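You operate a simulated robot arm through the tools that you are given. There is no shell and no other tool. Be economical: measure what you need, move in short steps, check, and stop when the job is done.

Carry out the task below with a simulated two-armed robot. There is one attempt and no reset: what you move stays moved.

Task
Take the red-band beaker and leave it on the blue test card. Take the lid off the jar on the cooling bench and lay it down there. Put the small steel bowl from the blending bench in the sink bowl. Take the green stopper and leave it on the bench right of the red mixer. Take the yellow jar and put it on the finishing bench. Put the small beaker in the sink bowl. Open the slabs drawer, take the tub with a grey lid from the upper shelf under the slabs drawer and leave it in the inside of the slabs drawer and shut the drawer again. Open the bowls cupboard door, fetch the pink jar from the bulk bench and set it on the upper shelf of the bowls cupboard and shut the door again. Open the cartons cupboard door, fetch the green-band beaker and set it on the upper shelf of the cartons cupboard, then shut the door. Put the purple wiping pad on the upper shelf under the caps drawer. Open the top door of the balance. The order is free. Set down upright: red-band beaker, yellow jar, small beaker, tub with a grey lid, pink jar, green-band beaker.

It is judged by the outcome, as a careful person would: the job done as asked, and still so three seconds after it is handed in. It fails if anything else is knocked over, pushed out of place, dropped, spilled or broken. Lids that push on must go on centred and level and be pressed home; caps that screw on are set level and turned clockwise until they are tight.

Robot
Two 7-joint arms with two-finger parallel grippers on one trunk, on a base that drives. Base frame: it is fixed to the floor where the robot stands at the start and does not move with it; the origin is under the middle of the robot, x ahead of it, y to its left, z up. Readings come in mm, degrees, newtons and seconds.
The left shoulder is at the start at [50, 187, 1110], the right one opposite. With the tool pointing down near the work surface each hand reaches from about 100 to 400 mm from the robot's upright axis, wherever it stands, measured 20 degrees to its own side. Places, roughly: bench right of the red mixer [-700, 1800, 900]; blue test card [-1500, 1750, 1000]; bowls cupboard door [-3300, 1600, 500]; cartons cupboard door [-2200, -1000, 500]; finishing bench [-5500, 1800, 900]; green stopper (3x3x3 cm) [-1800, 1800, 900]; green-band beaker (8x8x9 cm) [-6000, 1900, 900]; inside of the slabs drawer [-4600, -1200, 700]; jar [500, -250, 1000]; pink jar [-4750, -1000, 1000]; purple wiping pad (7x5x3 cm) [-5500, 1900, 900]; red-band beaker (6x6x8 cm) [500, 100, 900]; sink bowl [-400, -1200, 800]; slabs drawer [-4600, -1100, 800]; small beaker (7x6x8 cm) [-3200, -1200, 900]; small steel bowl (11x11x6 cm) [500, -900, 900]; top door of the balance [-4500, 1800, 1100]; tub with a grey lid [-4500, -1000, 500]; upper shelf of the bowls cupboard [-3300, 1800, 500]; upper shelf of the cartons cupboard [-2200, -1200, 500]; upper shelf under the caps drawer (25x52 cm) [-5060, 1740, 400]; yellow jar [-3000, -1250, 1000]. Payload 3.43 kg a hand.
Tool frame (each hand has its own): the origin (TCP) lies between the finger pads and is the grasp point; the fingertips stand 30 mm ahead of it; z points along the fingers, y is the line along which they close. Largest opening 94 mm; finger width 28, thickness 10; the body of the gripper, 50 by 96 mm, starts 55 mm behind the TCP.
Orientation is that of the tool frame in the base frame, as [roll, pitch, yaw] about the fixed x, y, z axes, in that order (R = Rz(yaw) Ry(pitch) Rx(roll)). With the fingers straight down and closing along the base's y, the tool's x points along the base's -x, its y along +y and its z along -z.

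Tools
- The arms move only by the tool drive_tool. It takes "left_targets", "right_targets" or both (then of equal length, played together; a hand with none holds still); each is a list of rows, each a list of 3 entries, a list of its own where there are three numbers: the turn, a rotation vector about the tool's x, y, z in degrees, then the shift along the tool's x, y, z in mm, then the closure in counts, from 0 (fully open) to 255 (shut). In form: [[[wx, wy, wz], [tx, ty, tz], claw], ...]. A call has 1 to 8 rows; each row shifts and turns the commanded pose from where the row before left it, along the tool's axes as they then stand. Each row takes 0.2 s and may step no farther than 50 mm and 8.6 degrees from the row before; otherwise, or with a gripper value out of range, the whole call is refused. A pose out of reach is approached as far as the arm can. The call stops where the force on the tool passes 40 N (or 10 N more than at its start, if that is more) or the arm is blocked; 0.2 s more then pass. Each finger travels about 153 mm/s and halts on what it meets, pressing with about 29 N; the grip force reading is that of the motor and also rises with nothing between the fingers. The clock runs only during rows and for 0.2 s after the last one: add rows that do not move to give the fingers time. It gives the time, the measured TCP pose, the force on the tool (base axes), the opening and the grip force at its end, in the units of the frame above (readings bear some noise), with the torque about the TCP (base axes, N m) and any sound that the robot's microphone picked up.
- Cameras (640 x 400 px; columns grow to the right, rows downward): "scene" is now at [137.3, -59.4, 1297.7]; the picture's right is [-0.51, -0.86, 0.00], its down [-0.38, 0.23, -0.90] and it looks along [0.77, -0.46, -0.44] (base axes); focal length 214 px, centre (320, 200). "left" rides on the left gripper at [76, -14, -103] in its tool frame; the picture's right is [0.18, 0.98, 0.00], its down [-0.75, 0.14, -0.64] and it looks along [-0.63, 0.12, 0.77] (tool axes); focal length 243 px, centre (320, 200). "right" rides on the right gripper at [76, 14, -102] in its tool frame; the picture's right is [-0.18, 0.98, 0.00], its down [-0.75, -0.14, -0.64] and it looks along [-0.63, -0.12, 0.77] (tool axes); focal length 243 px, centre (320, 200). There is no depth. A picture from a camera that has moved, and an enlarged one, comes with that camera's place and axes in the base frame and with its lens. The place of the scene camera against the robot may be out by one fixed shift of up to 18 mm in any direction.
- camera(camera): a new picture of that camera. The clock stands still meanwhile.
- move_column(by): slides the trunk up (or, below 0, down) by that many mm; the arms and the scene camera ride with it, the base frame stays. It gives what a move gives, with no picture.
- base_move(legs): drives the robot by 1 to 6 legs, each [ahead, left, turn to the left] in mm, mm and degrees, along the robot's own axes; the way and the turn of a leg run together, so that a leg with both is an arc; at most 1500 mm and 180 degrees a leg. The arms and the cameras ride along, it lands a little off, and it stops where it bumps. It gives what a move gives.
- pan_tilt(pan, tilt): turns the head with the scene camera to pan (to the left, within 80 degrees either way) and tilt (down, from -29 to 69), counted from straight ahead of the robot. It gives what a move gives.
- enlarge(camera, box): a new picture of the part [left, top, right, bottom] of that camera's present view, enlarged. The clock stands still meanwhile.
- hand_in(): hands the job in; it is judged then, once.

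Go step by step. Nothing tells you exact positions but the pictures and the camera data: compare them with the known pose of the tool, close in by small moves and look again before you grip or let go. The budget is 588 turns and 370 pictures, counting those below and the enlarged ones. Unless the task says otherwise, let go and move clear before handing in.

The tools are called after "Request:" as a command line: name --argument value ..., lists and objects as JSON in quotes. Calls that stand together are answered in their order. drive_tool: Moves the arms, as the interface text tells. Its arguments: {"type":"object","properties":{"left_targets":{"type":"array"},"right_targets":{"type":"array"}},"required":[]} The other tools are called the same way: move_column (by) slides the trunk up or down; base_move (legs) drives the base; pan_tilt (pan, tilt) turns the head that bears the scene camera; camera (camera) takes a picture; enlarge (camera, box) takes an enlarged picture of a part of a camera's view; hand_in () hands the job in.

At the start:

```text
t: 0.0
left_tool_pos: [402.0, -25.1, 1153.5]
left_tcp_rot: [-180.0, 0.0, 180.0]
left_ft_force: [-0.5, -0.4, 1.0]
left_torque: [-0.02, -0.02, -0.02]
left_opening: 93.9
left_finger_force: 0.1
right_tool_pos: [274.7, -295.0, 1149.8]
right_tcp_rot: [180.0, 0.0, 179.9]
right_ft_force: [0.2, -0.4, 0.2]
right_torque: [0.0, -0.01, 0.03]
right_opening: 94.1
right_finger_force: 0.0
trunk travel left (down, up): [-325.0, 107.0]
robot x, y, heading: [2.4, -2.1, -0.2]
head pan, tilt: [-30.7, 26.2]
```

scene: 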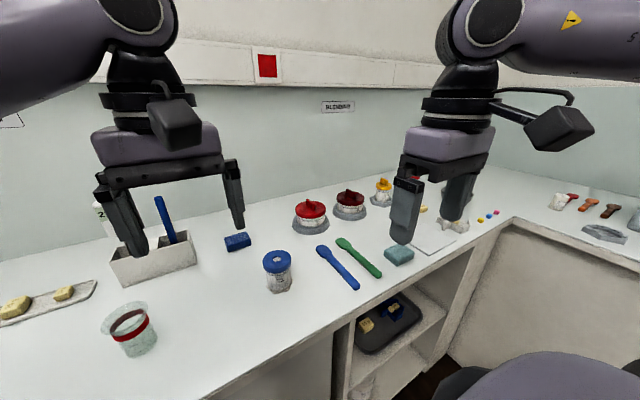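
right: 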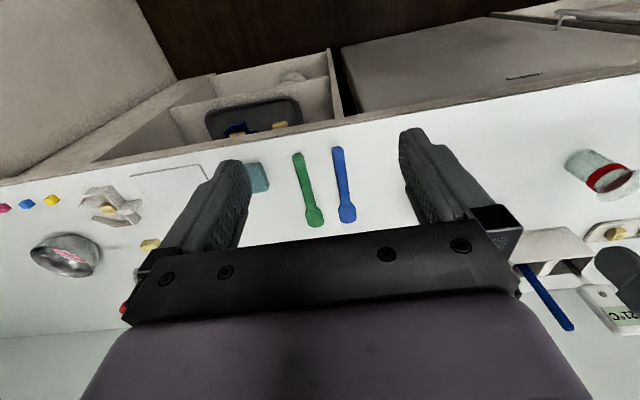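
left: 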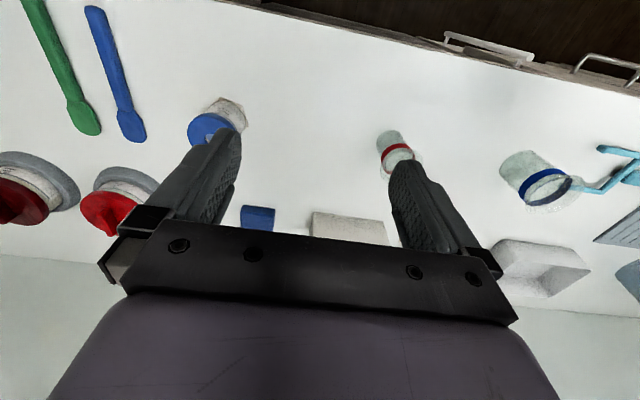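

I see the bench ahead with the red-band beaker near [490,105], a blue-lidded jar near [480,-160] and a wall sign. I'll enlarge a few parts to identify things before moving.

Request:
enlarge --camera "scene" --box '[220, 80, 480, 300]'

Request:
pan_tilt --pan 0 --tilt 35

Request:
camera --camera "scene"

```text
1.82 times, centred on (350, 190) of scene
camera zoom: at [137.3, -59.4, 1297.7], right [-0.51, -0.86, 0.0], down [-0.38, 0.23, -0.9], along [0.77, -0.46, -0.44], focal length 390 px, centre (266, 218)
```

zoom: 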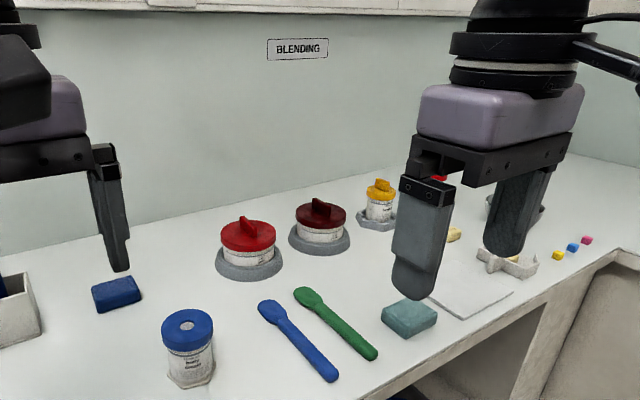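

```text
t: 1.0
left_tool_pos: [402.7, -26.2, 1153.4]
left_tcp_rot: [180.0, 0.0, 180.0]
left_ft_force: [0.2, -0.2, -0.5]
left_torque: [0.0, -0.01, -0.01]
left_opening: 93.9
left_finger_force: 0.1
right_tool_pos: [273.9, -295.8, 1148.0]
right_tcp_rot: [-180.0, 0.0, 179.9]
right_ft_force: [0.1, 0.2, 0.3]
right_torque: [0.02, 0.01, 0.06]
right_opening: 93.9
right_finger_force: 0.0
trunk travel left (down, up): [-325.0, 107.0]
robot x, y, heading: [-3.0, 0.1, 0.1]
head pan, tilt: [0.0, 35.0]
```

```text
365 pictures are left
camera scene: at [146.5, -12.6, 1283.8], right [0.0, -1.0, 0.0], down [-0.57, 0.0, -0.82], along [0.82, 0.0, -0.57], focal length 214 px, centre (320, 200)
```

scene: 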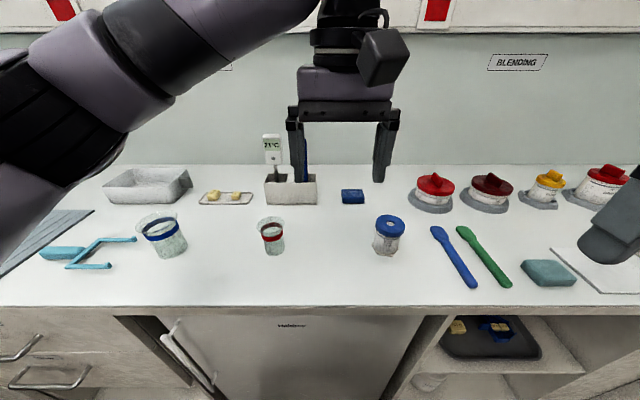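

The blue-lidded jar at about [490,-165] matches "jar on the cooling bench" (the place list is rounded). I'll look closer at it and at the signs, then drive nearer.

Request:
enlarge --camera "scene" --box '[340, 190, 440, 270]'

Request:
base_move --legs '[[100, 0, 0]]'

Request:
camera --camera "scene"

Request:
camera --camera "left"

```text
5.00 times, centred on (390, 230) of scene
camera zoom: at [146.5, -12.6, 1283.8], right [0.0, -1.0, 0.0], down [-0.57, 0.0, -0.82], along [0.82, 0.0, -0.57], focal length 1072 px, centre (-30, 50)
```

zoom: 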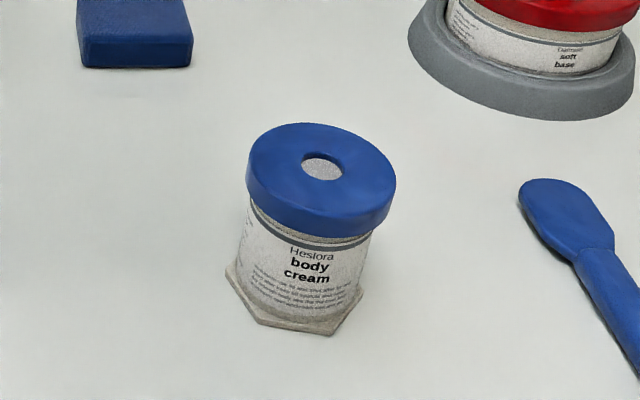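

```text
t: 2.3
left_tool_pos: [453.6, -26.0, 1154.8]
left_tcp_rot: [179.9, 0.1, 179.8]
left_ft_force: [-0.3, -0.8, -0.8]
left_torque: [-0.03, -0.03, 0.04]
left_opening: 93.9
left_finger_force: 0.0
right_tool_pos: [325.5, -295.8, 1150.1]
right_tcp_rot: [179.9, 0.1, 180.0]
right_ft_force: [0.5, 0.3, -0.5]
right_torque: [0.02, 0.0, -0.02]
right_opening: 93.8
right_finger_force: 0.1
trunk travel left (down, up): [-325.0, 107.0]
robot x, y, heading: [53.2, 1.9, -0.3]
head pan, tilt: [0.0, 35.0]
stopped in leg 1: the robot was blocked; the commanded pose is now the measured one
```

```text
363 pictures are left
camera scene: at [197.9, -12.6, 1283.8], right [0.0, -1.0, 0.0], down [-0.57, 0.0, -0.82], along [0.82, 0.0, -0.57], focal length 214 px, centre (320, 200)
```

scene: 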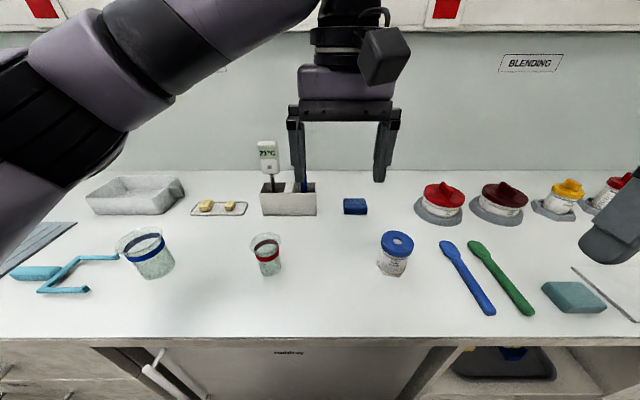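

```text
362 pictures are left
camera left: at [377.0, -40.5, 1256.9], right [-0.18, 0.98, 0.0], down [0.75, 0.14, 0.64], along [0.63, 0.12, -0.77], focal length 243 px, centre (320, 200)
```

left: 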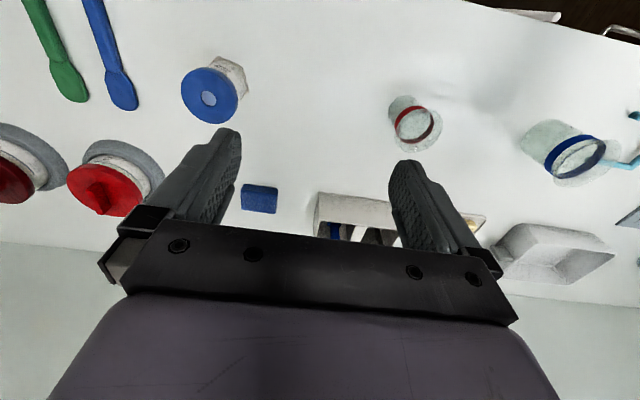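

The base is blocked at x≈53 by the bench. I'll use the right hand for the jar and the left hand for the beaker, moving each above its object.

Request:
drive_tool --right_targets '[[[0, 0, 0], [-32, 35, 0], 0], [[0, 0, 0], [-32, 35, 0], 0], [[0, 0, 0], [-32, 35, 0], 0], [[0, 0, 0], [-32, 35, 0], 0]]' --left_targets '[[[0, 0, 0], [0, 34, 0], 0], [[0, 0, 0], [0, 34, 0], 0], [[0, 0, 0], [0, 34, 0], 0], [[0, 0, 0], [0, 34, 0], 0]]'

Request:
camera --camera "right"

Request:
camera --camera "left"

```text
t: 3.3
left_tool_pos: [456.0, 110.4, 1153.1]
left_tcp_rot: [-179.9, -0.1, 179.8]
left_ft_force: [1.2, -0.3, -0.3]
left_torque: [-0.02, 0.03, 0.02]
left_opening: 93.9
left_finger_force: 0.1
right_tool_pos: [455.7, -160.4, 1150.9]
right_tcp_rot: [-179.9, 0.1, 179.6]
right_ft_force: [0.1, -0.8, -0.2]
right_torque: [0.0, 0.01, 0.0]
right_opening: 93.7
right_finger_force: 0.0
right hand out of reach, approached as far as the arm can: row 4
trunk travel left (down, up): [-325.0, 107.0]
robot x, y, heading: [53.3, 2.1, -0.1]
head pan, tilt: [0.0, 35.0]
```

```text
361 pictures are left
camera right: at [378.5, -146.6, 1252.9], right [0.19, 0.98, 0.0], down [0.75, -0.14, 0.64], along [0.63, -0.12, -0.77], focal length 243 px, centre (320, 200)
```

right: 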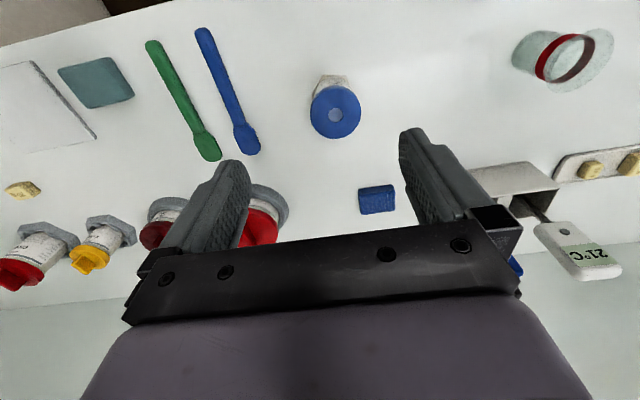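

```text
360 pictures are left
camera left: at [379.3, 95.8, 1256.5], right [-0.18, 0.98, 0.0], down [0.76, 0.14, 0.64], along [0.63, 0.12, -0.77], focal length 243 px, centre (320, 200)
```

left: 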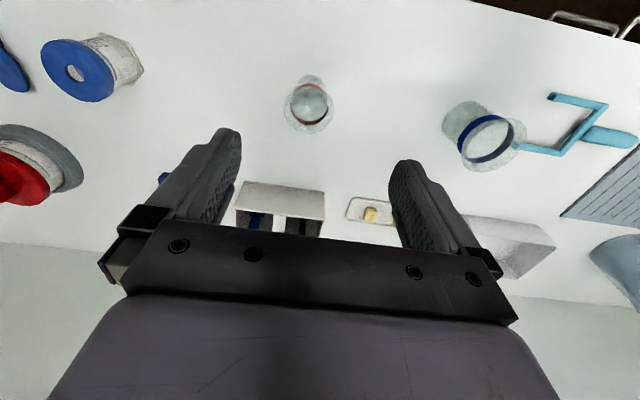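

Triangulating from the hand cameras: lid top centre ≈ [485,-149,965], beaker rim centre ≈ [477,102,963], bench ≈ 885. I'll lower both hands to just above.

Request:
drive_tool --right_targets '[[[0, 0, 0], [0, 3, 40], 0], [[0, 0, 0], [-10, 3, 40], 0], [[0, 0, 0], [-10, 3, 30], 0], [[0, 0, 0], [-8, 2, 10], 0]]' --left_targets '[[[0, 0, 0], [0, -2, 40], 0], [[0, 0, 0], [-7, -2, 30], 0], [[0, 0, 0], [-7, -2, 30], 0], [[0, 0, 0], [-7, -2, 10], 0]]'

Request:
camera --camera "right"

Request:
camera --camera "left"

```text
t: 4.3
left_tool_pos: [475.1, 101.9, 1044.1]
left_tcp_rot: [-180.0, 0.1, 179.8]
left_ft_force: [0.2, -0.1, 0.3]
left_torque: [0.01, 0.03, -0.02]
left_opening: 94.2
left_finger_force: 0.0
right_tool_pos: [482.7, -149.7, 1030.2]
right_tcp_rot: [180.0, 0.1, 179.9]
right_ft_force: [-0.5, -0.4, -0.2]
right_torque: [-0.01, 0.0, 0.0]
right_opening: 94.3
right_finger_force: 0.1
trunk travel left (down, up): [-325.0, 107.0]
robot x, y, heading: [52.5, 0.7, -0.3]
head pan, tilt: [0.0, 35.0]
```

```text
359 pictures are left
camera right: at [405.1, -136.1, 1132.3], right [0.19, 0.98, 0.0], down [0.75, -0.14, 0.64], along [0.63, -0.12, -0.77], focal length 243 px, centre (320, 200)
```

right: 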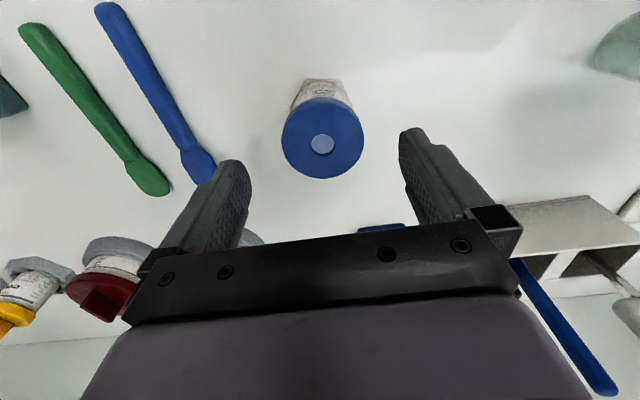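

```text
358 pictures are left
camera left: at [399.0, 87.8, 1147.1], right [-0.18, 0.98, 0.0], down [0.75, 0.14, 0.64], along [0.63, 0.12, -0.77], focal length 243 px, centre (320, 200)
```

left: 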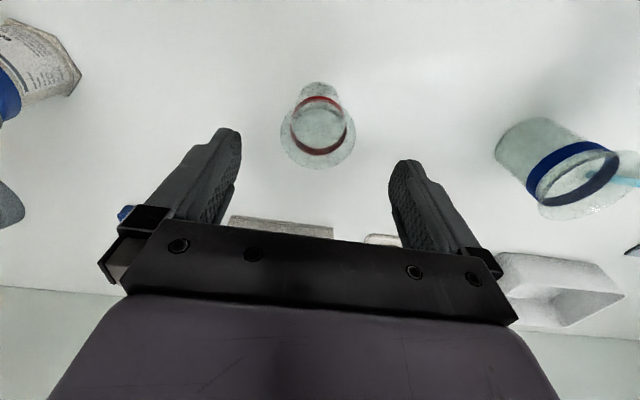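

Both hands are aligned within a few mm. Right goes down to the lid (TCP ≈ 977) and grips; left lowers around the beaker.

Request:
drive_tool --right_targets '[[[0, 0, 0], [-1, 0, 30], 0], [[0, 0, 0], [0, 0, 23], 0], [[0, 0, 0], [0, 0, 0], 120], [[0, 0, 0], [0, 0, 0], 200], [[0, 0, 0], [0, 0, 0], 200]]' --left_targets '[[[0, 0, 0], [-4, 0, 30], 0], [[0, 0, 0], [-2, 0, 30], 0], [[0, 0, 0], [0, 0, 30], 0], [[0, 0, 0], [0, 0, 29], 0], [[0, 0, 0], [0, 0, 0], 0]]'

Request:
camera --camera "right"

Request:
camera --camera "left"

```text
t: 5.5
left_tool_pos: [480.2, 102.5, 929.1]
left_tcp_rot: [179.9, 0.5, 179.7]
left_ft_force: [1.2, 3.1, 36.3]
left_torque: [1.78, 0.44, -0.15]
left_opening: 94.1
left_finger_force: 0.1
right_tool_pos: [481.4, -151.8, 980.4]
right_tcp_rot: [179.9, 0.2, 179.9]
right_ft_force: [0.5, 0.5, -2.4]
right_torque: [0.0, 0.03, 0.0]
right_opening: 61.2
right_finger_force: 28.2
trunk travel left (down, up): [-325.0, 107.0]
robot x, y, heading: [50.9, -4.5, -0.3]
head pan, tilt: [0.0, 35.0]
```

```text
357 pictures are left
camera right: at [404.0, -137.6, 1081.0], right [0.18, 0.98, 0.0], down [0.75, -0.14, 0.64], along [0.63, -0.12, -0.76], focal length 243 px, centre (320, 200)
```

right: 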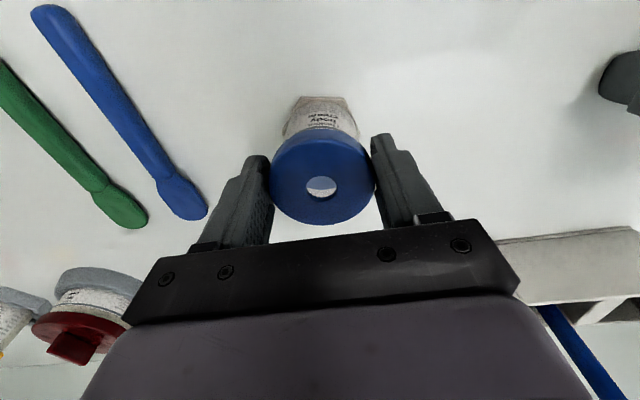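

```text
356 pictures are left
camera left: at [403.0, 88.2, 1032.0], right [-0.18, 0.98, 0.0], down [0.75, 0.14, 0.65], along [0.64, 0.12, -0.76], focal length 243 px, centre (320, 200)
```

left: 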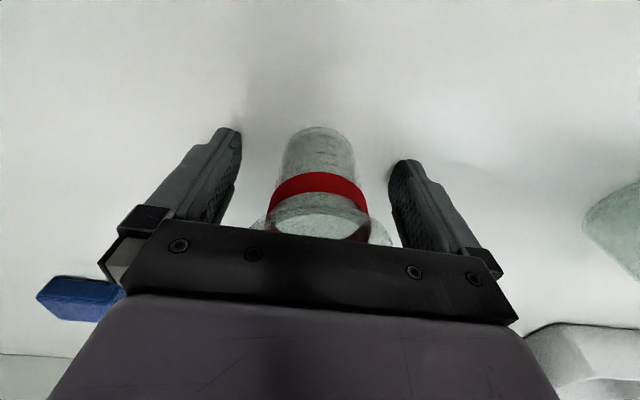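

Left fingertips touched the bench (bench ≈ 900), so I raise it 12 mm. The right has the lid; I'll lift it gently to see whether it comes off.

Request:
drive_tool --right_targets '[[[0, 0, 0], [0, 0, -5], 200], [[0, 0, 0], [0, 0, -5], 200], [[0, 0, 0], [0, 0, -5], 200], [[0, 0, 0], [0, 0, 0], 200]]' --left_targets '[[[0, 0, 0], [0, 0, -12], 0], [[0, 0, 0], [0, 0, 0], 0], [[0, 0, 0], [0, 0, 0], 0], [[0, 0, 0], [0, 0, 0], 0]]'

Request:
camera --camera "right"

Request:
enlarge --camera "scene" --box '[220, 200, 460, 350]'

```text
t: 6.5
left_tool_pos: [481.4, 102.9, 937.1]
left_tcp_rot: [-179.9, 0.0, 179.8]
left_ft_force: [0.2, -0.6, 0.6]
left_torque: [-0.04, 0.03, 0.0]
left_opening: 93.7
left_finger_force: 0.0
right_tool_pos: [483.8, -150.5, 992.0]
right_tcp_rot: [180.0, 0.1, 180.0]
right_ft_force: [0.1, 0.6, -0.1]
right_torque: [0.03, -0.03, -0.01]
right_opening: 61.2
right_finger_force: 28.8
trunk travel left (down, up): [-325.0, 107.0]
robot x, y, heading: [49.0, 1.3, -0.2]
head pan, tilt: [0.0, 35.0]
```

```text
355 pictures are left
camera right: at [406.7, -136.8, 1094.9], right [0.18, 0.98, 0.0], down [0.75, -0.14, 0.64], along [0.63, -0.12, -0.77], focal length 243 px, centre (320, 200)
```

right: 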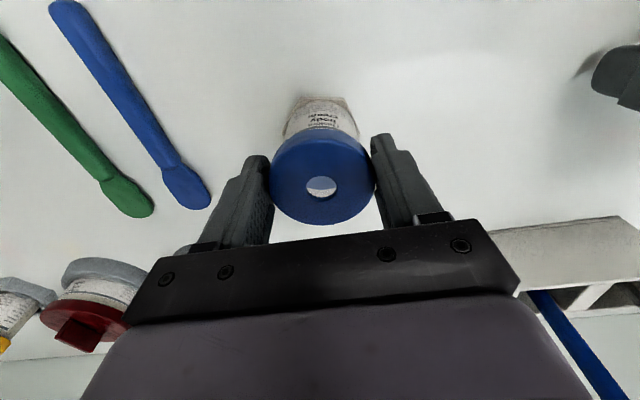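

```text
2.67 times, centred on (340, 275) of scene
camera zoom: at [198.2, -12.6, 1283.8], right [0.0, -1.0, 0.0], down [-0.57, 0.0, -0.82], along [0.82, 0.0, -0.57], focal length 572 px, centre (267, 0)
```

zoom: 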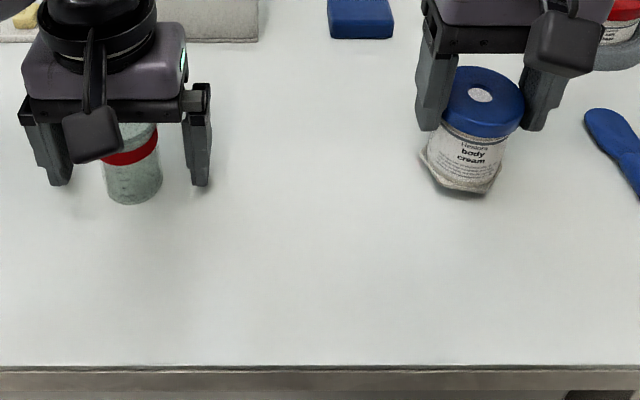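

The whole jar rises with the lid, so the lid is tight and the jar must be held by the other hand. I set it back down, release, and bring both hands up to reorient.

Request:
drive_tool --right_targets '[[[0, 0, 0], [0, 0, 6], 200], [[0, 0, 0], [0, 0, 6], 200], [[0, 0, 0], [0, 0, 0], 0], [[0, 0, 0], [0, 0, 0], 0], [[0, 0, 0], [0, 0, -40], 0], [[0, 0, 0], [10, 0, -40], 0], [[0, 0, 0], [10, -20, -20], 0]]' --left_targets '[[[0, 0, 0], [0, 0, -40], 0], [[0, 0, 0], [0, 0, -40], 0], [[0, 0, 0], [0, 0, -40], 0], [[0, 0, 0], [10, 0, -30], 0], [[0, 0, 0], [20, 0, -20], 0], [[0, 0, 0], [20, 0, 0], 0], [[0, 0, 0], [10, 20, 0], 0]]'

Request:
camera --camera "scene"

```text
t: 8.1
left_tool_pos: [420.2, 122.5, 1108.2]
left_tcp_rot: [180.0, 0.1, 179.8]
left_ft_force: [0.1, 0.0, 0.3]
left_torque: [0.01, 0.0, 0.0]
left_opening: 94.0
left_finger_force: 0.0
right_tool_pos: [461.0, -170.0, 1081.1]
right_tcp_rot: [179.9, 0.1, 180.0]
right_ft_force: [-0.2, 0.3, -0.1]
right_torque: [0.0, 0.0, -0.01]
right_opening: 94.2
right_finger_force: 0.1
trunk travel left (down, up): [-325.0, 107.0]
robot x, y, heading: [52.6, 0.5, 0.1]
head pan, tilt: [0.0, 35.0]
```

```text
353 pictures are left
camera scene: at [197.4, -12.3, 1283.9], right [0.0, -1.0, 0.0], down [-0.57, 0.0, -0.82], along [0.82, 0.0, -0.57], focal length 214 px, centre (320, 200)
```

scene: 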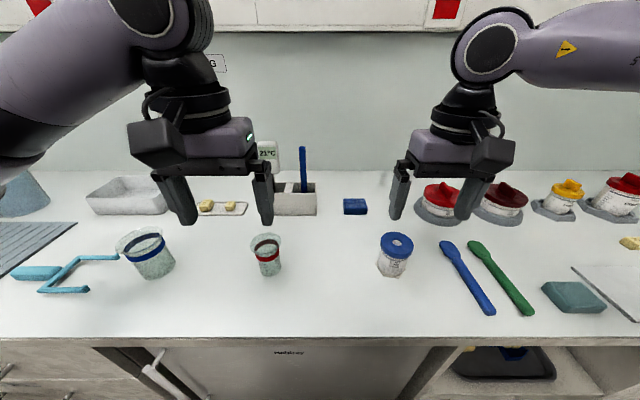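

Jar stands upright again. Now I rotate both hands in yaw by 90°, the right moving aside a little.

Request:
drive_tool --right_targets '[[[0, 0, -8.2], [0, -10, 0], 0], [[0, 0, -8.2], [0, -10, 0], 0], [[0, 0, -8.2], [0, -10, 0], 0], [[0, 0, -8.2], [0, 0, 0], 0], [[0, 0, -8.2], [0, 0, 0], 0], [[0, 0, -8.2], [0, 0, 0], 0], [[0, 0, -8.2], [0, 0, 0], 0], [[0, 0, -8.2], [0, 0, 0], 0]]' --left_targets '[[[0, 0, -8.2], [0, 0, 0], 0], [[0, 0, -8.2], [0, 0, 0], 0], [[0, 0, -8.2], [0, 0, 0], 0], [[0, 0, -8.2], [0, 0, 0], 0], [[0, 0, -8.2], [0, 0, 0], 0], [[0, 0, -8.2], [0, 0, 0], 0], [[0, 0, -8.2], [0, 0, 0], 0], [[0, 0, -8.2], [0, 0, 0], 0]]'

Request:
drive_tool --right_targets '[[[0, 0, -8.2], [0, 0, 0], 0], [[0, 0, -8.2], [0, 0, 0], 0], [[0, 0, -8], [0, 0, 0], 0]]' --left_targets '[[[0, 0, -8.2], [0, 0, 0], 0], [[0, 0, -8.2], [0, 0, 0], 0], [[0, 0, -8], [0, 0, 0], 0]]'

Request:
drive_tool --left_targets '[[[0, 8, 0], [0, 0, 0], 0], [[0, 8, 0], [0, 0, 0], 0], [[0, 8, 0], [0, 0, 0], 0], [[0, 8, 0], [0, 0, 0], 0], [[0, 8, 0], [0, 0, 0], 0], [[0, 8, 0], [0, 0, 0], 0], [[0, 8, 0], [0, 0, 0], 0], [[0, 8, 0], [0, 0, 0], 0]]'

```text
t: 9.9
left_tool_pos: [420.9, 121.8, 1107.3]
left_tcp_rot: [-180.0, 0.0, -114.4]
left_ft_force: [0.1, -0.1, -0.6]
left_torque: [-0.01, 0.0, 0.02]
left_opening: 93.8
left_finger_force: 0.1
right_tool_pos: [420.5, -167.1, 1080.6]
right_tcp_rot: [-179.8, 0.0, -114.6]
right_ft_force: [0.7, -0.5, -0.8]
right_torque: [0.02, 0.01, 0.01]
right_opening: 94.0
right_finger_force: 0.1
right hand out of reach, approached as far as the arm can: row 7, 8
trunk travel left (down, up): [-325.0, 107.0]
robot x, y, heading: [53.8, -0.5, -0.1]
head pan, tilt: [0.0, 35.0]
```

```text
t: 10.7
left_tool_pos: [421.4, 121.6, 1108.0]
left_tcp_rot: [-179.9, 0.0, -90.0]
left_ft_force: [0.2, -0.3, 0.2]
left_torque: [-0.02, 0.01, 0.01]
left_opening: 93.7
left_finger_force: 0.1
right_tool_pos: [319.8, -116.2, 1087.4]
right_tcp_rot: [-179.6, -0.1, -90.4]
right_ft_force: [0.2, 0.8, 0.8]
right_torque: [0.04, 0.0, 0.03]
right_opening: 94.3
right_finger_force: 0.1
right hand out of reach, approached as far as the arm can: row 1, 2, 3
trunk travel left (down, up): [-325.0, 107.0]
robot x, y, heading: [54.7, 0.1, -0.1]
head pan, tilt: [0.0, 35.0]
```

```text
t: 12.5
left_tool_pos: [422.0, 121.6, 1107.0]
left_tcp_rot: [-179.7, -64.2, -90.3]
left_ft_force: [0.1, 0.2, 0.3]
left_torque: [0.01, -0.01, -0.02]
left_opening: 93.9
left_finger_force: 0.0
right_tool_pos: [319.2, -116.6, 1087.1]
right_tcp_rot: [-179.7, 0.1, -90.5]
right_ft_force: [0.2, -0.4, -0.7]
right_torque: [0.02, 0.01, 0.0]
right_opening: 94.1
right_finger_force: 0.1
trunk travel left (down, up): [-325.0, 107.0]
robot x, y, heading: [50.6, 0.3, -0.3]
head pan, tilt: [0.0, 35.0]
```

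The right hand cannot reach that yaw, and the beaker would obstruct the left forearm. I'll swap roles: right holds the jar from the right side, left lifts the lid. Reorienting both.

Request:
drive_tool --right_targets '[[[0, 0, 8.2], [0, 0, 0], 0], [[0, 0, 8.2], [0, 0, 0], 0], [[0, 0, 8.2], [0, 0, 0], 0], [[0, 0, 8.2], [0, 0, 0], 0], [[0, 0, 8.2], [0, 0, 0], 0], [[0, 0, 8.2], [0, 0, 0], 0], [[0, 0, 8.2], [0, 0, 0], 0], [[0, 0, 8.2], [0, 0, 0], 0]]' --left_targets '[[[0, -8, 0], [0, 0, 0], 0], [[0, -8, 0], [0, 0, 0], 0], [[0, -8, 0], [0, 0, 0], 0], [[0, -8, 0], [0, 0, 0], 0], [[0, -8, 0], [0, 0, 0], 0], [[0, -8, 0], [0, 0, 0], 0], [[0, -8, 0], [0, 0, 0], 0], [[0, -8, 0], [0, 0, 0], 0]]'

Request:
drive_tool --right_targets '[[[0, 0, 8.2], [0, 0, 0], 0], [[0, 0, 8.2], [0, 0, 0], 0], [[0, 0, 8], [0, 0, 0], 0], [[0, 0, 8.2], [8, -20, 0], 0], [[0, 0, 8.2], [8, -20, 0], 0], [[0, 0, 8.2], [0, -20, 0], 0], [[0, 0, 8.2], [0, -20, 0], 0], [[0, 0, 8.2], [0, 0, 0], 0]]' --left_targets '[[[0, 0, 8.2], [0, 0, 0], 0], [[0, 0, 8.2], [0, 0, 0], 0], [[0, 0, 8.2], [0, 0, 0], 0], [[0, 0, 8.2], [0, 0, 0], 0], [[0, 0, 8.2], [0, 0, 0], 0], [[0, 0, 8.2], [0, 0, 0], 0], [[0, 0, 8.2], [0, 0, 0], 0], [[0, 0, 8.2], [0, 0, 0], 0]]'

Request:
drive_tool --right_targets '[[[0, 0, 8.2], [0, 0, 0], 0], [[0, 0, 8.2], [0, 0, 0], 0], [[0, 0, 8.2], [0, 0, 0], 0], [[0, 0, 8.2], [0, 0, 0], 0], [[0, 0, 8.2], [0, 0, 0], 0], [[0, 0, 8], [0, 0, 0], 0]]' --left_targets '[[[0, 0, 8.2], [0, 0, 0], 0], [[0, 0, 8.2], [0, 0, 0], 0], [[0, 0, 8], [0, 0, 0], 0], [[0, 0, 0], [0, 0, 0], 0], [[0, 0, 0], [0, 0, 0], 0], [[0, 0, 0], [0, 0, 0], 0]]'

```text
t: 14.3
left_tool_pos: [421.9, 121.3, 1108.5]
left_tcp_rot: [-179.8, 0.2, -90.2]
left_ft_force: [0.0, 0.6, 0.2]
left_torque: [0.02, 0.02, -0.02]
left_opening: 93.9
left_finger_force: 0.0
right_tool_pos: [320.2, -117.7, 1086.6]
right_tcp_rot: [-180.0, 0.1, -155.8]
right_ft_force: [0.5, -0.7, -0.1]
right_torque: [0.01, 0.03, 0.0]
right_opening: 93.8
right_finger_force: 0.1
trunk travel left (down, up): [-325.0, 107.0]
robot x, y, heading: [52.6, -1.6, -0.1]
head pan, tilt: [0.0, 35.0]
```

```text
t: 16.1
left_tool_pos: [420.4, 122.4, 1107.9]
left_tcp_rot: [180.0, 0.1, -155.9]
left_ft_force: [0.8, 0.3, -0.2]
left_torque: [-0.02, 0.01, -0.01]
left_opening: 94.0
left_finger_force: 0.0
right_tool_pos: [287.6, -192.3, 1086.2]
right_tcp_rot: [-180.0, 0.0, 138.7]
right_ft_force: [0.5, 0.5, 0.0]
right_torque: [0.02, -0.03, -0.01]
right_opening: 94.0
right_finger_force: 0.1
trunk travel left (down, up): [-325.0, 107.0]
robot x, y, heading: [47.2, 1.6, -0.1]
head pan, tilt: [0.0, 35.0]
```

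```text
t: 17.5
left_tool_pos: [421.0, 122.2, 1106.4]
left_tcp_rot: [180.0, 0.0, 179.9]
left_ft_force: [-0.3, -1.2, -0.4]
left_torque: [-0.01, 0.01, 0.01]
left_opening: 94.0
left_finger_force: 0.0
right_tool_pos: [286.0, -193.8, 1087.9]
right_tcp_rot: [179.9, 0.1, 89.8]
right_ft_force: [0.1, 0.8, -0.2]
right_torque: [0.01, -0.01, 0.01]
right_opening: 93.9
right_finger_force: 0.0
trunk travel left (down, up): [-325.0, 107.0]
robot x, y, heading: [55.4, -5.1, 0.1]
head pan, tilt: [0.0, 35.0]
```

Now pitch the right hand 75° so its fingers point left (+y), nearly horizontal.

Request:
drive_tool --right_targets '[[[0, 8.4, 0], [0, 0, 0], 0], [[0, 8.4, 0], [0, 0, 0], 0], [[0, 8.4, 0], [0, 0, 0], 0], [[0, 8.4, 0], [0, 0, 0], 0], [[0, 8.4, 0], [0, 0, 0], 0], [[0, 8.4, 0], [0, 0, 0], 0], [[0, 8.4, 0], [0, 0, 0], 0], [[0, 8.4, 0], [0, 0, 0], 0]]'

Request:
drive_tool --right_targets '[[[0, 7.8, 0], [0, 0, -40], 0], [[0, 0, 0], [0, 25, -40], 0], [[0, 0, 0], [0, 45, -20], 0], [[0, 0, 0], [0, 45, 0], 0], [[0, 0, 0], [0, 45, 0], 0], [[0, 0, 0], [0, 40, 0], 0]]'

Request:
camera --camera "scene"

Request:
camera --camera "right"

```text
t: 19.3
left_tool_pos: [422.0, 121.9, 1106.9]
left_tcp_rot: [180.0, 0.1, 179.8]
left_ft_force: [0.2, -0.5, 0.2]
left_torque: [0.0, 0.0, -0.01]
left_opening: 94.1
left_finger_force: 0.1
right_tool_pos: [286.5, -193.5, 1086.3]
right_tcp_rot: [179.8, -67.3, 90.0]
right_ft_force: [-0.5, 0.8, 0.2]
right_torque: [0.01, 0.01, -0.03]
right_opening: 94.0
right_finger_force: 0.1
trunk travel left (down, up): [-325.0, 107.0]
robot x, y, heading: [50.1, 1.8, -0.3]
head pan, tilt: [0.0, 35.0]
```

```text
t: 20.7
left_tool_pos: [421.7, 122.4, 1107.7]
left_tcp_rot: [-179.9, 0.0, 179.8]
left_ft_force: [0.8, 0.0, -0.6]
left_torque: [-0.02, -0.02, -0.03]
left_opening: 94.2
left_finger_force: 0.0
right_tool_pos: [487.6, -287.1, 1117.1]
right_tcp_rot: [179.7, -75.0, 90.3]
right_ft_force: [-0.3, 0.4, -0.3]
right_torque: [0.02, -0.03, 0.0]
right_opening: 94.2
right_finger_force: 0.1
trunk travel left (down, up): [-325.0, 107.0]
robot x, y, heading: [50.9, 1.9, -0.3]
head pan, tilt: [0.0, 35.0]
```

```text
352 pictures are left
camera scene: at [198.3, -12.4, 1283.7], right [0.0, -1.0, 0.0], down [-0.57, 0.0, -0.82], along [0.82, 0.0, -0.57], focal length 214 px, centre (320, 200)
```

scene: 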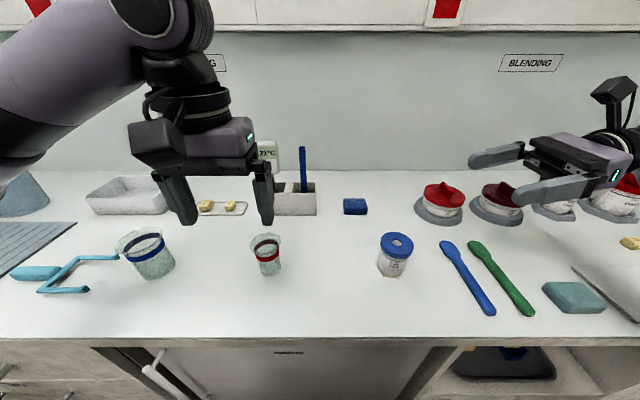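

```text
351 pictures are left
camera right: at [500.0, -368.5, 1217.5], right [0.98, -0.05, -0.18], down [-0.14, -0.82, -0.56], along [-0.12, 0.58, -0.81], focal length 243 px, centre (320, 200)
```

right: 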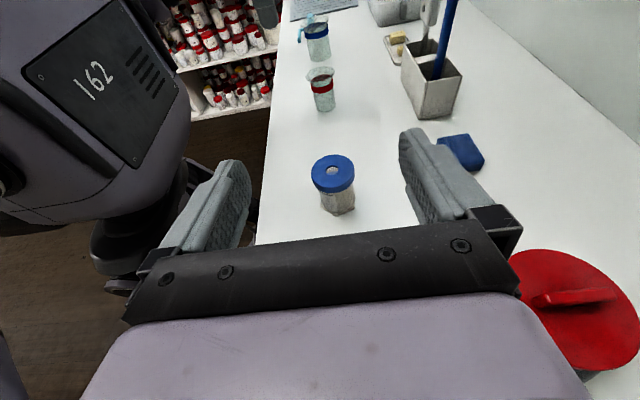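

Good view of the jar from the side. I'll enlarge it to measure heights of lid edge and foot.

Request:
enlarge --camera "right" --box '[285, 140, 385, 230]'

```text
4.44 times, centred on (335, 185) of right
camera zoom: at [500.0, -368.5, 1217.5], right [0.98, -0.05, -0.18], down [-0.14, -0.82, -0.56], along [-0.12, 0.58, -0.81], focal length 1078 px, centre (253, 267)
```

zoom: 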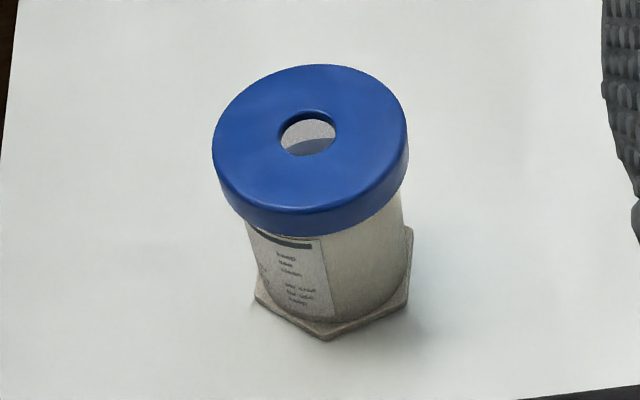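

Foot, body and lid dimensions are clear: body ≈50 mm wide between z≈908 and 952. I descend and slide the right fingers around the body.

Request:
drive_tool --right_targets '[[[0, 0, 0], [-37, -1, 13], 0], [[0, 0, 0], [-37, -1, 13], 0], [[0, 0, 0], [-37, -1, 13], 0], [[0, 0, 0], [-36, 0, 14], 0], [[0, 0, 0], [0, 0, 40], 0], [[0, 0, 0], [0, 0, 40], 0]]'

Request:
camera --camera "right"

Request:
camera --camera "scene"

```text
t: 22.1
left_tool_pos: [420.2, 122.2, 1108.0]
left_tcp_rot: [180.0, 0.2, 179.8]
left_ft_force: [-0.1, 0.1, -0.7]
left_torque: [-0.01, 0.01, -0.03]
left_opening: 93.8
left_finger_force: 0.2
right_tool_pos: [482.8, -196.4, 942.4]
right_tcp_rot: [178.7, -75.1, 91.2]
right_ft_force: [0.3, -1.9, 10.4]
right_torque: [-0.85, 0.11, 0.02]
right_opening: 94.2
right_finger_force: 0.1
trunk travel left (down, up): [-325.0, 107.0]
robot x, y, heading: [51.5, -1.1, -0.2]
head pan, tilt: [0.0, 35.0]
```

```text
349 pictures are left
camera right: at [496.3, -277.0, 1042.9], right [0.98, -0.05, -0.17], down [-0.14, -0.81, -0.56], along [-0.11, 0.58, -0.81], focal length 243 px, centre (320, 200)
```

right: 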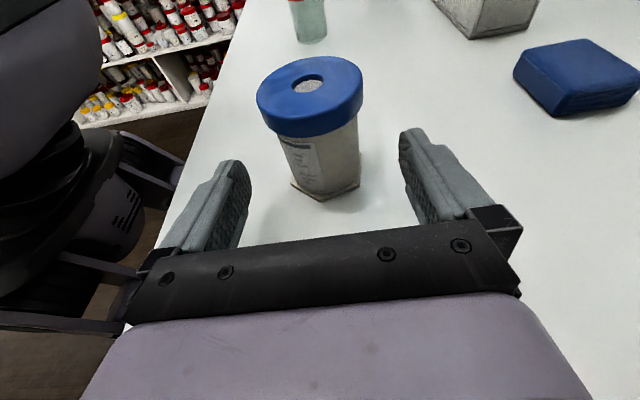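

```text
348 pictures are left
camera scene: at [197.3, -12.2, 1284.2], right [0.0, -1.0, 0.0], down [-0.57, 0.0, -0.82], along [0.82, 0.0, -0.57], focal length 214 px, centre (320, 200)
```

scene: 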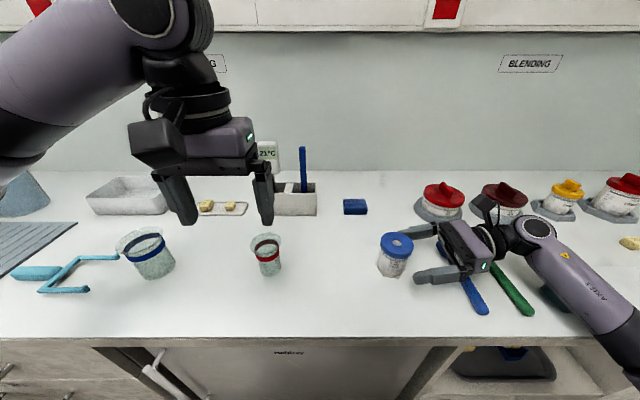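

There's a 10 N upward contact, probably the wrist touching something. I look closer.

Request:
enlarge --camera "scene" --box '[400, 180, 600, 320]'

```text
2.86 times, centred on (500, 250) of scene
camera zoom: at [197.3, -12.2, 1284.2], right [0.0, -1.0, 0.0], down [-0.57, 0.0, -0.82], along [0.82, 0.0, -0.57], focal length 613 px, centre (-194, 57)
```

zoom: 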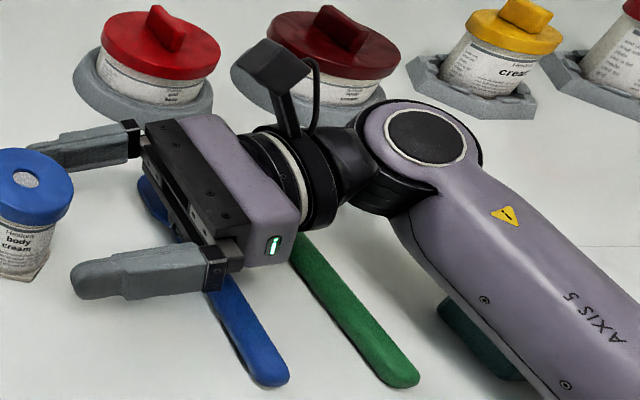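

The wrist joint is grazing the bench/spatula. I raise slightly and tilt the hand 13° steeper about the TCP.

Request:
drive_tool --right_targets '[[[0, 0, 0], [12, 0, 0], 0], [[0, -6.5, 0], [0, 0, 0], 0], [[0, -6.5, 0], [0, 0, 0], 0]]'

Request:
camera --camera "right"

Request:
enlarge --camera "scene" --box '[380, 180, 580, 320]'

```text
t: 22.9
left_tool_pos: [419.9, 121.7, 1108.2]
left_tcp_rot: [-179.9, 0.1, 179.8]
left_ft_force: [0.7, 0.2, 0.5]
left_torque: [-0.01, 0.0, 0.0]
left_opening: 94.0
left_finger_force: 0.1
right_tool_pos: [484.5, -193.9, 952.6]
right_tcp_rot: [179.9, -62.0, 90.0]
right_ft_force: [0.1, 0.7, -0.2]
right_torque: [-0.01, 0.0, -0.01]
right_opening: 93.7
right_finger_force: 0.1
trunk travel left (down, up): [-325.0, 107.0]
robot x, y, heading: [54.3, 2.3, -0.2]
head pan, tilt: [0.0, 35.0]
```

```text
346 pictures are left
camera right: at [497.5, -249.4, 1068.2], right [0.98, -0.09, -0.16], down [-0.14, -0.92, -0.36], along [-0.12, 0.38, -0.92], focal length 243 px, centre (320, 200)
```

right: 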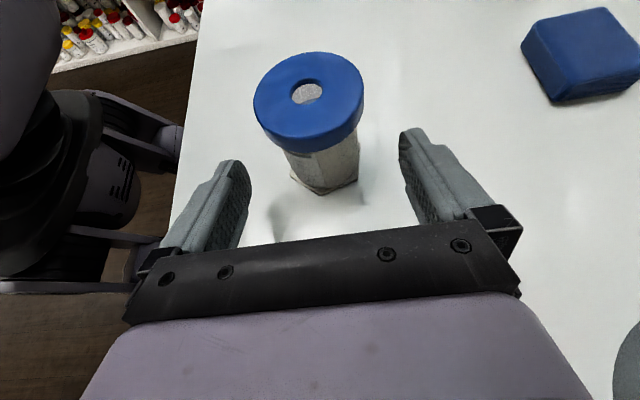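

```text
2.86 times, centred on (480, 250) of scene
camera zoom: at [198.0, -12.5, 1283.8], right [0.0, -1.0, 0.0], down [-0.57, 0.0, -0.82], along [0.82, 0.0, -0.57], focal length 613 px, centre (-137, 57)
```

zoom: 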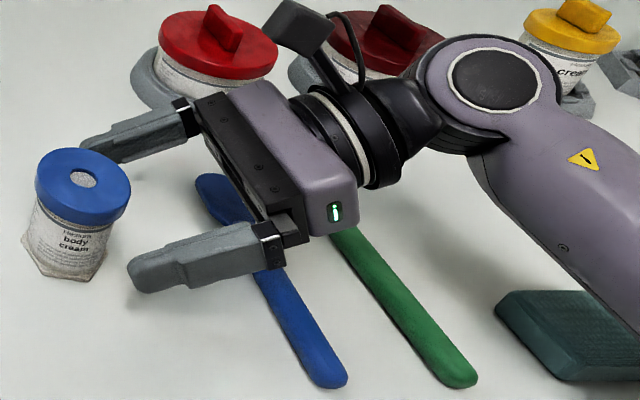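

Clear of the bench now. Slide in the last 40 mm and grip the jar body, while the left hand moves over toward the jar.

Request:
drive_tool --right_targets '[[[0, 0, 0], [-1, 0, 14], 0], [[0, 0, 0], [-1, 0, 14], 0], [[0, 0, 0], [-1, 0, 12], 0], [[0, 0, 0], [0, 0, 0], 120], [[0, 0, 0], [0, 0, 0], 220], [[0, 0, 0], [0, 0, 0], 220]]' --left_targets '[[[0, 0, 0], [-5, -40, 0], 0], [[0, 0, 0], [-5, -45, 0], 0], [[0, 0, 0], [-5, -45, 0], 0], [[0, 0, 0], [-5, -45, 0], 0], [[0, 0, 0], [-5, -45, 0], 0], [[0, 0, 0], [-5, -30, 0], 0]]'

Request:
camera --camera "left"

Request:
camera --camera "scene"

```text
t: 24.3
left_tool_pos: [468.9, -111.2, 1106.5]
left_tcp_rot: [-179.7, -0.6, -177.5]
left_ft_force: [-0.2, 0.7, -0.7]
left_torque: [-0.03, 0.01, -0.01]
left_opening: 94.0
left_finger_force: 0.0
right_tool_pos: [485.3, -160.3, 932.2]
right_tcp_rot: [179.8, -62.0, 90.1]
right_ft_force: [1.5, -0.1, -0.1]
right_torque: [0.04, -0.04, 0.0]
right_opening: 54.4
right_finger_force: 29.0
trunk travel left (down, up): [-325.0, 107.0]
robot x, y, heading: [52.3, 1.1, -0.1]
head pan, tilt: [0.0, 35.0]
```

```text
344 pictures are left
camera left: at [393.8, -128.9, 1209.0], right [-0.23, 0.97, 0.0], down [0.75, 0.18, 0.63], along [0.62, 0.14, -0.77], focal length 243 px, centre (320, 200)
```

left: 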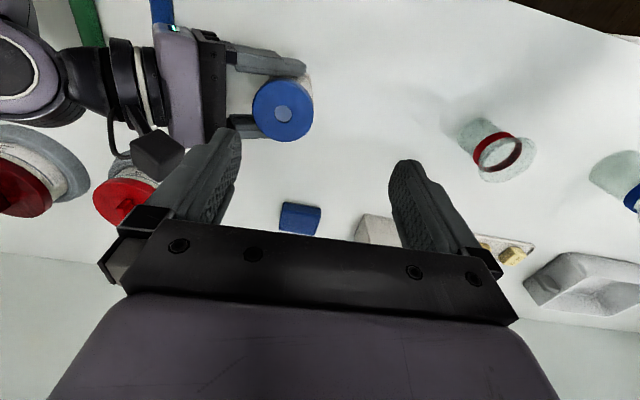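

```text
343 pictures are left
camera scene: at [198.8, -11.8, 1283.7], right [0.0, -1.0, 0.0], down [-0.57, 0.0, -0.82], along [0.82, 0.0, -0.57], focal length 214 px, centre (320, 200)
```

scene: 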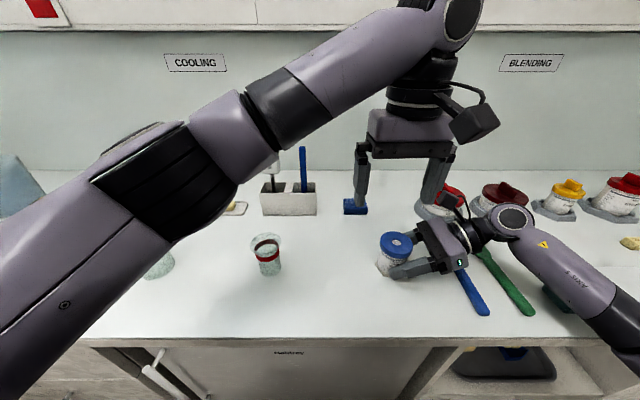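

The jar is held (54 mm). The two hand cameras would clash there, so I'll lift the jar and meet in mid-air closer in, with the left hand yawed so its camera faces away. Left retreats first; right lifts the jar straight up.

Request:
drive_tool --left_targets '[[[0, 0, 2.5], [22, 39, -4], 0], [[0, 0, 0], [22, 39, -4], 0], [[0, 0, 0], [22, 39, -4], 0], [[0, 0, 0], [22, 39, -4], 0], [[0, 0, 0], [22, 39, -4], 0], [[0, 0, 0], [22, 39, -4], 0], [[0, 0, 8.2], [0, 0, 0], 0], [[0, 0, 8.2], [0, 0, 0], 0]]' --right_targets '[[[0, 0, 0], [9, 0, -5], 220], [[0, 0, 0], [18, 0, -10], 220], [[0, 0, 0], [27, 0, -14], 220], [[0, 0, 0], [35, 0, -19], 220], [[0, 0, 0], [0, 0, 0], 220], [[0, 0, 0], [0, 0, 0], 220], [[0, 0, 0], [0, 0, 0], 220], [[0, 0, 0], [0, 0, 0], 220]]'

Request:
drive_tool --left_targets '[[[0, 0, 8.2], [0, 0, 0], 0], [[0, 0, 8.2], [0, 0, 0], 0], [[0, 0, 8.2], [0, 0, 0], 0], [[0, 0, 8.2], [0, 0, 0], 0], [[0, 0, 8.2], [0, 0, 0], 0], [[0, 0, 8.2], [0, 0, 0], 0], [[0, 0, 8.2], [0, 0, 0], 0], [[0, 0, 8.2], [0, 0, 0], 0]]'

Request:
camera --camera "scene"

```text
t: 26.1
left_tool_pos: [326.6, 111.1, 1132.5]
left_tcp_rot: [-179.9, 0.1, 160.8]
left_ft_force: [0.8, -0.1, 0.1]
left_torque: [-0.01, 0.01, 0.02]
left_opening: 93.9
left_finger_force: 0.1
right_tool_pos: [485.4, -160.5, 1033.2]
right_tcp_rot: [179.8, -61.9, 90.1]
right_ft_force: [-0.8, -0.7, 0.2]
right_torque: [0.0, -0.02, 0.0]
right_opening: 54.6
right_finger_force: 28.9
trunk travel left (down, up): [-325.0, 107.0]
robot x, y, heading: [52.2, 0.0, 0.1]
head pan, tilt: [0.0, 35.0]
```

```text
t: 27.9
left_tool_pos: [327.8, 111.1, 1131.6]
left_tcp_rot: [180.0, 0.0, 95.2]
left_ft_force: [1.3, 0.4, 0.7]
left_torque: [0.0, -0.02, -0.01]
left_opening: 93.8
left_finger_force: 0.0
right_tool_pos: [484.6, -160.1, 1033.9]
right_tcp_rot: [179.8, -62.0, 90.1]
right_ft_force: [0.0, 0.3, -1.7]
right_torque: [-0.02, 0.03, 0.02]
right_opening: 54.1
right_finger_force: 28.7
trunk travel left (down, up): [-325.0, 107.0]
robot x, y, heading: [51.4, -1.5, -0.0]
head pan, tilt: [0.0, 35.0]
```

```text
342 pictures are left
camera scene: at [198.1, -12.5, 1283.8], right [0.0, -1.0, 0.0], down [-0.57, 0.0, -0.82], along [0.82, 0.0, -0.57], focal length 214 px, centre (320, 200)
```

scene: 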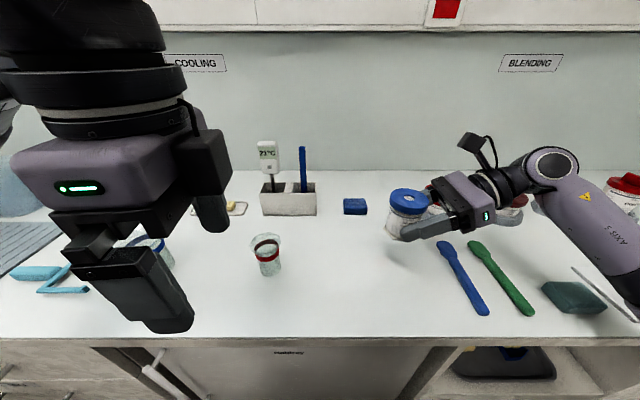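

I'll check the left camera's pose and the view of the left hand before bringing the jar over.

Request:
camera --camera "left"

```text
341 pictures are left
camera left: at [306.2, 185.2, 1234.2], right [0.96, 0.27, 0.0], down [0.21, -0.74, 0.64], along [0.18, -0.62, -0.77], focal length 243 px, centre (320, 200)
```

left: 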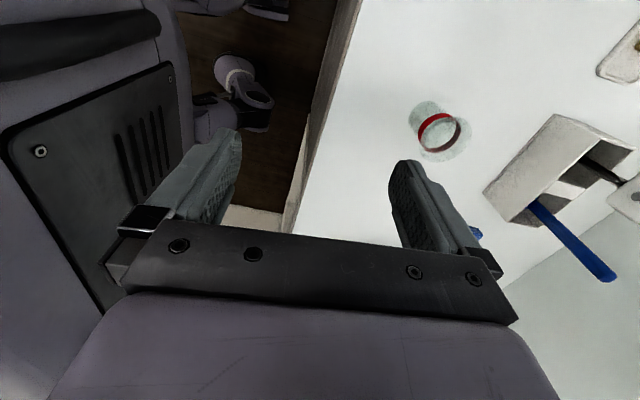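

Left camera is on the +y side as intended. Bring the jar to about [330, 0, 1045].

Request:
drive_tool --right_targets '[[[0, 0, 0], [17, -31, 27], 220], [[0, 0, 0], [17, -31, 27], 220], [[0, 0, 0], [17, -31, 27], 220], [[0, 0, 0], [17, -31, 27], 220], [[0, 0, 0], [17, -31, 27], 220]]' --left_targets '[[[0, 0, 5], [0, 0, 0], 0], [[0, 0, 0], [0, 0, -10], 0], [[0, 0, 0], [0, 0, -10], 0], [[0, 0, 0], [0, 0, 0], 0], [[0, 0, 0], [0, 0, 0], 0]]'

Request:
camera --camera "left"

Request:
camera --camera "right"

```text
t: 29.1
left_tool_pos: [327.6, 111.3, 1151.4]
left_tcp_rot: [179.9, 0.1, 90.3]
left_ft_force: [-0.2, -0.3, -0.2]
left_torque: [0.01, 0.01, 0.02]
left_opening: 93.8
left_finger_force: 0.0
right_tool_pos: [328.4, -2.1, 1044.5]
right_tcp_rot: [179.7, -61.9, 90.1]
right_ft_force: [-0.5, 0.2, -0.1]
right_torque: [-0.04, 0.01, 0.01]
right_opening: 53.9
right_finger_force: 29.2
trunk travel left (down, up): [-325.0, 107.0]
robot x, y, heading: [51.7, -2.3, 0.0]
head pan, tilt: [0.0, 35.0]
```

```text
340 pictures are left
camera left: at [312.6, 187.0, 1254.2], right [0.98, 0.19, 0.0], down [0.14, -0.75, 0.64], along [0.12, -0.63, -0.77], focal length 243 px, centre (320, 200)
```

left: 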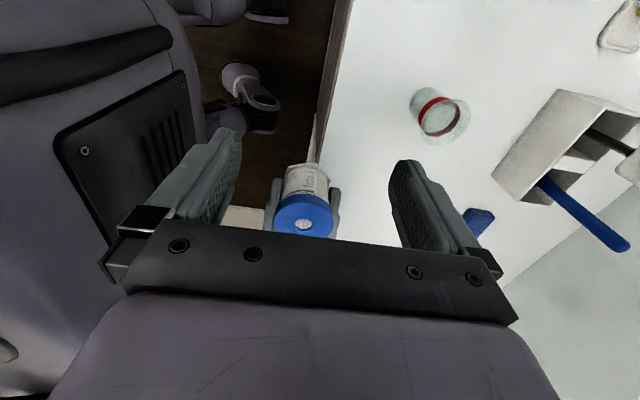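

```text
339 pictures are left
camera right: at [342.6, -57.2, 1159.3], right [0.98, -0.09, -0.16], down [-0.14, -0.92, -0.36], along [-0.12, 0.38, -0.92], focal length 243 px, centre (320, 200)
```

right: 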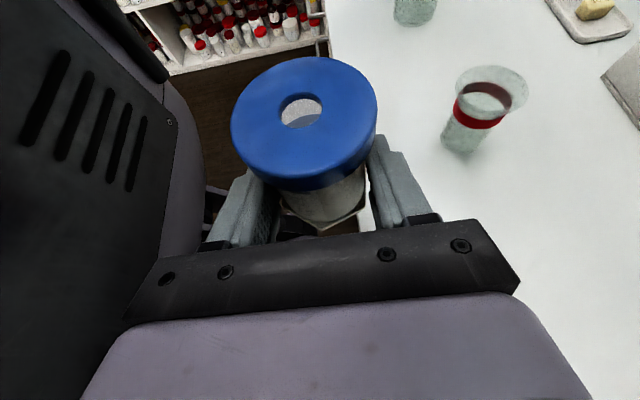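

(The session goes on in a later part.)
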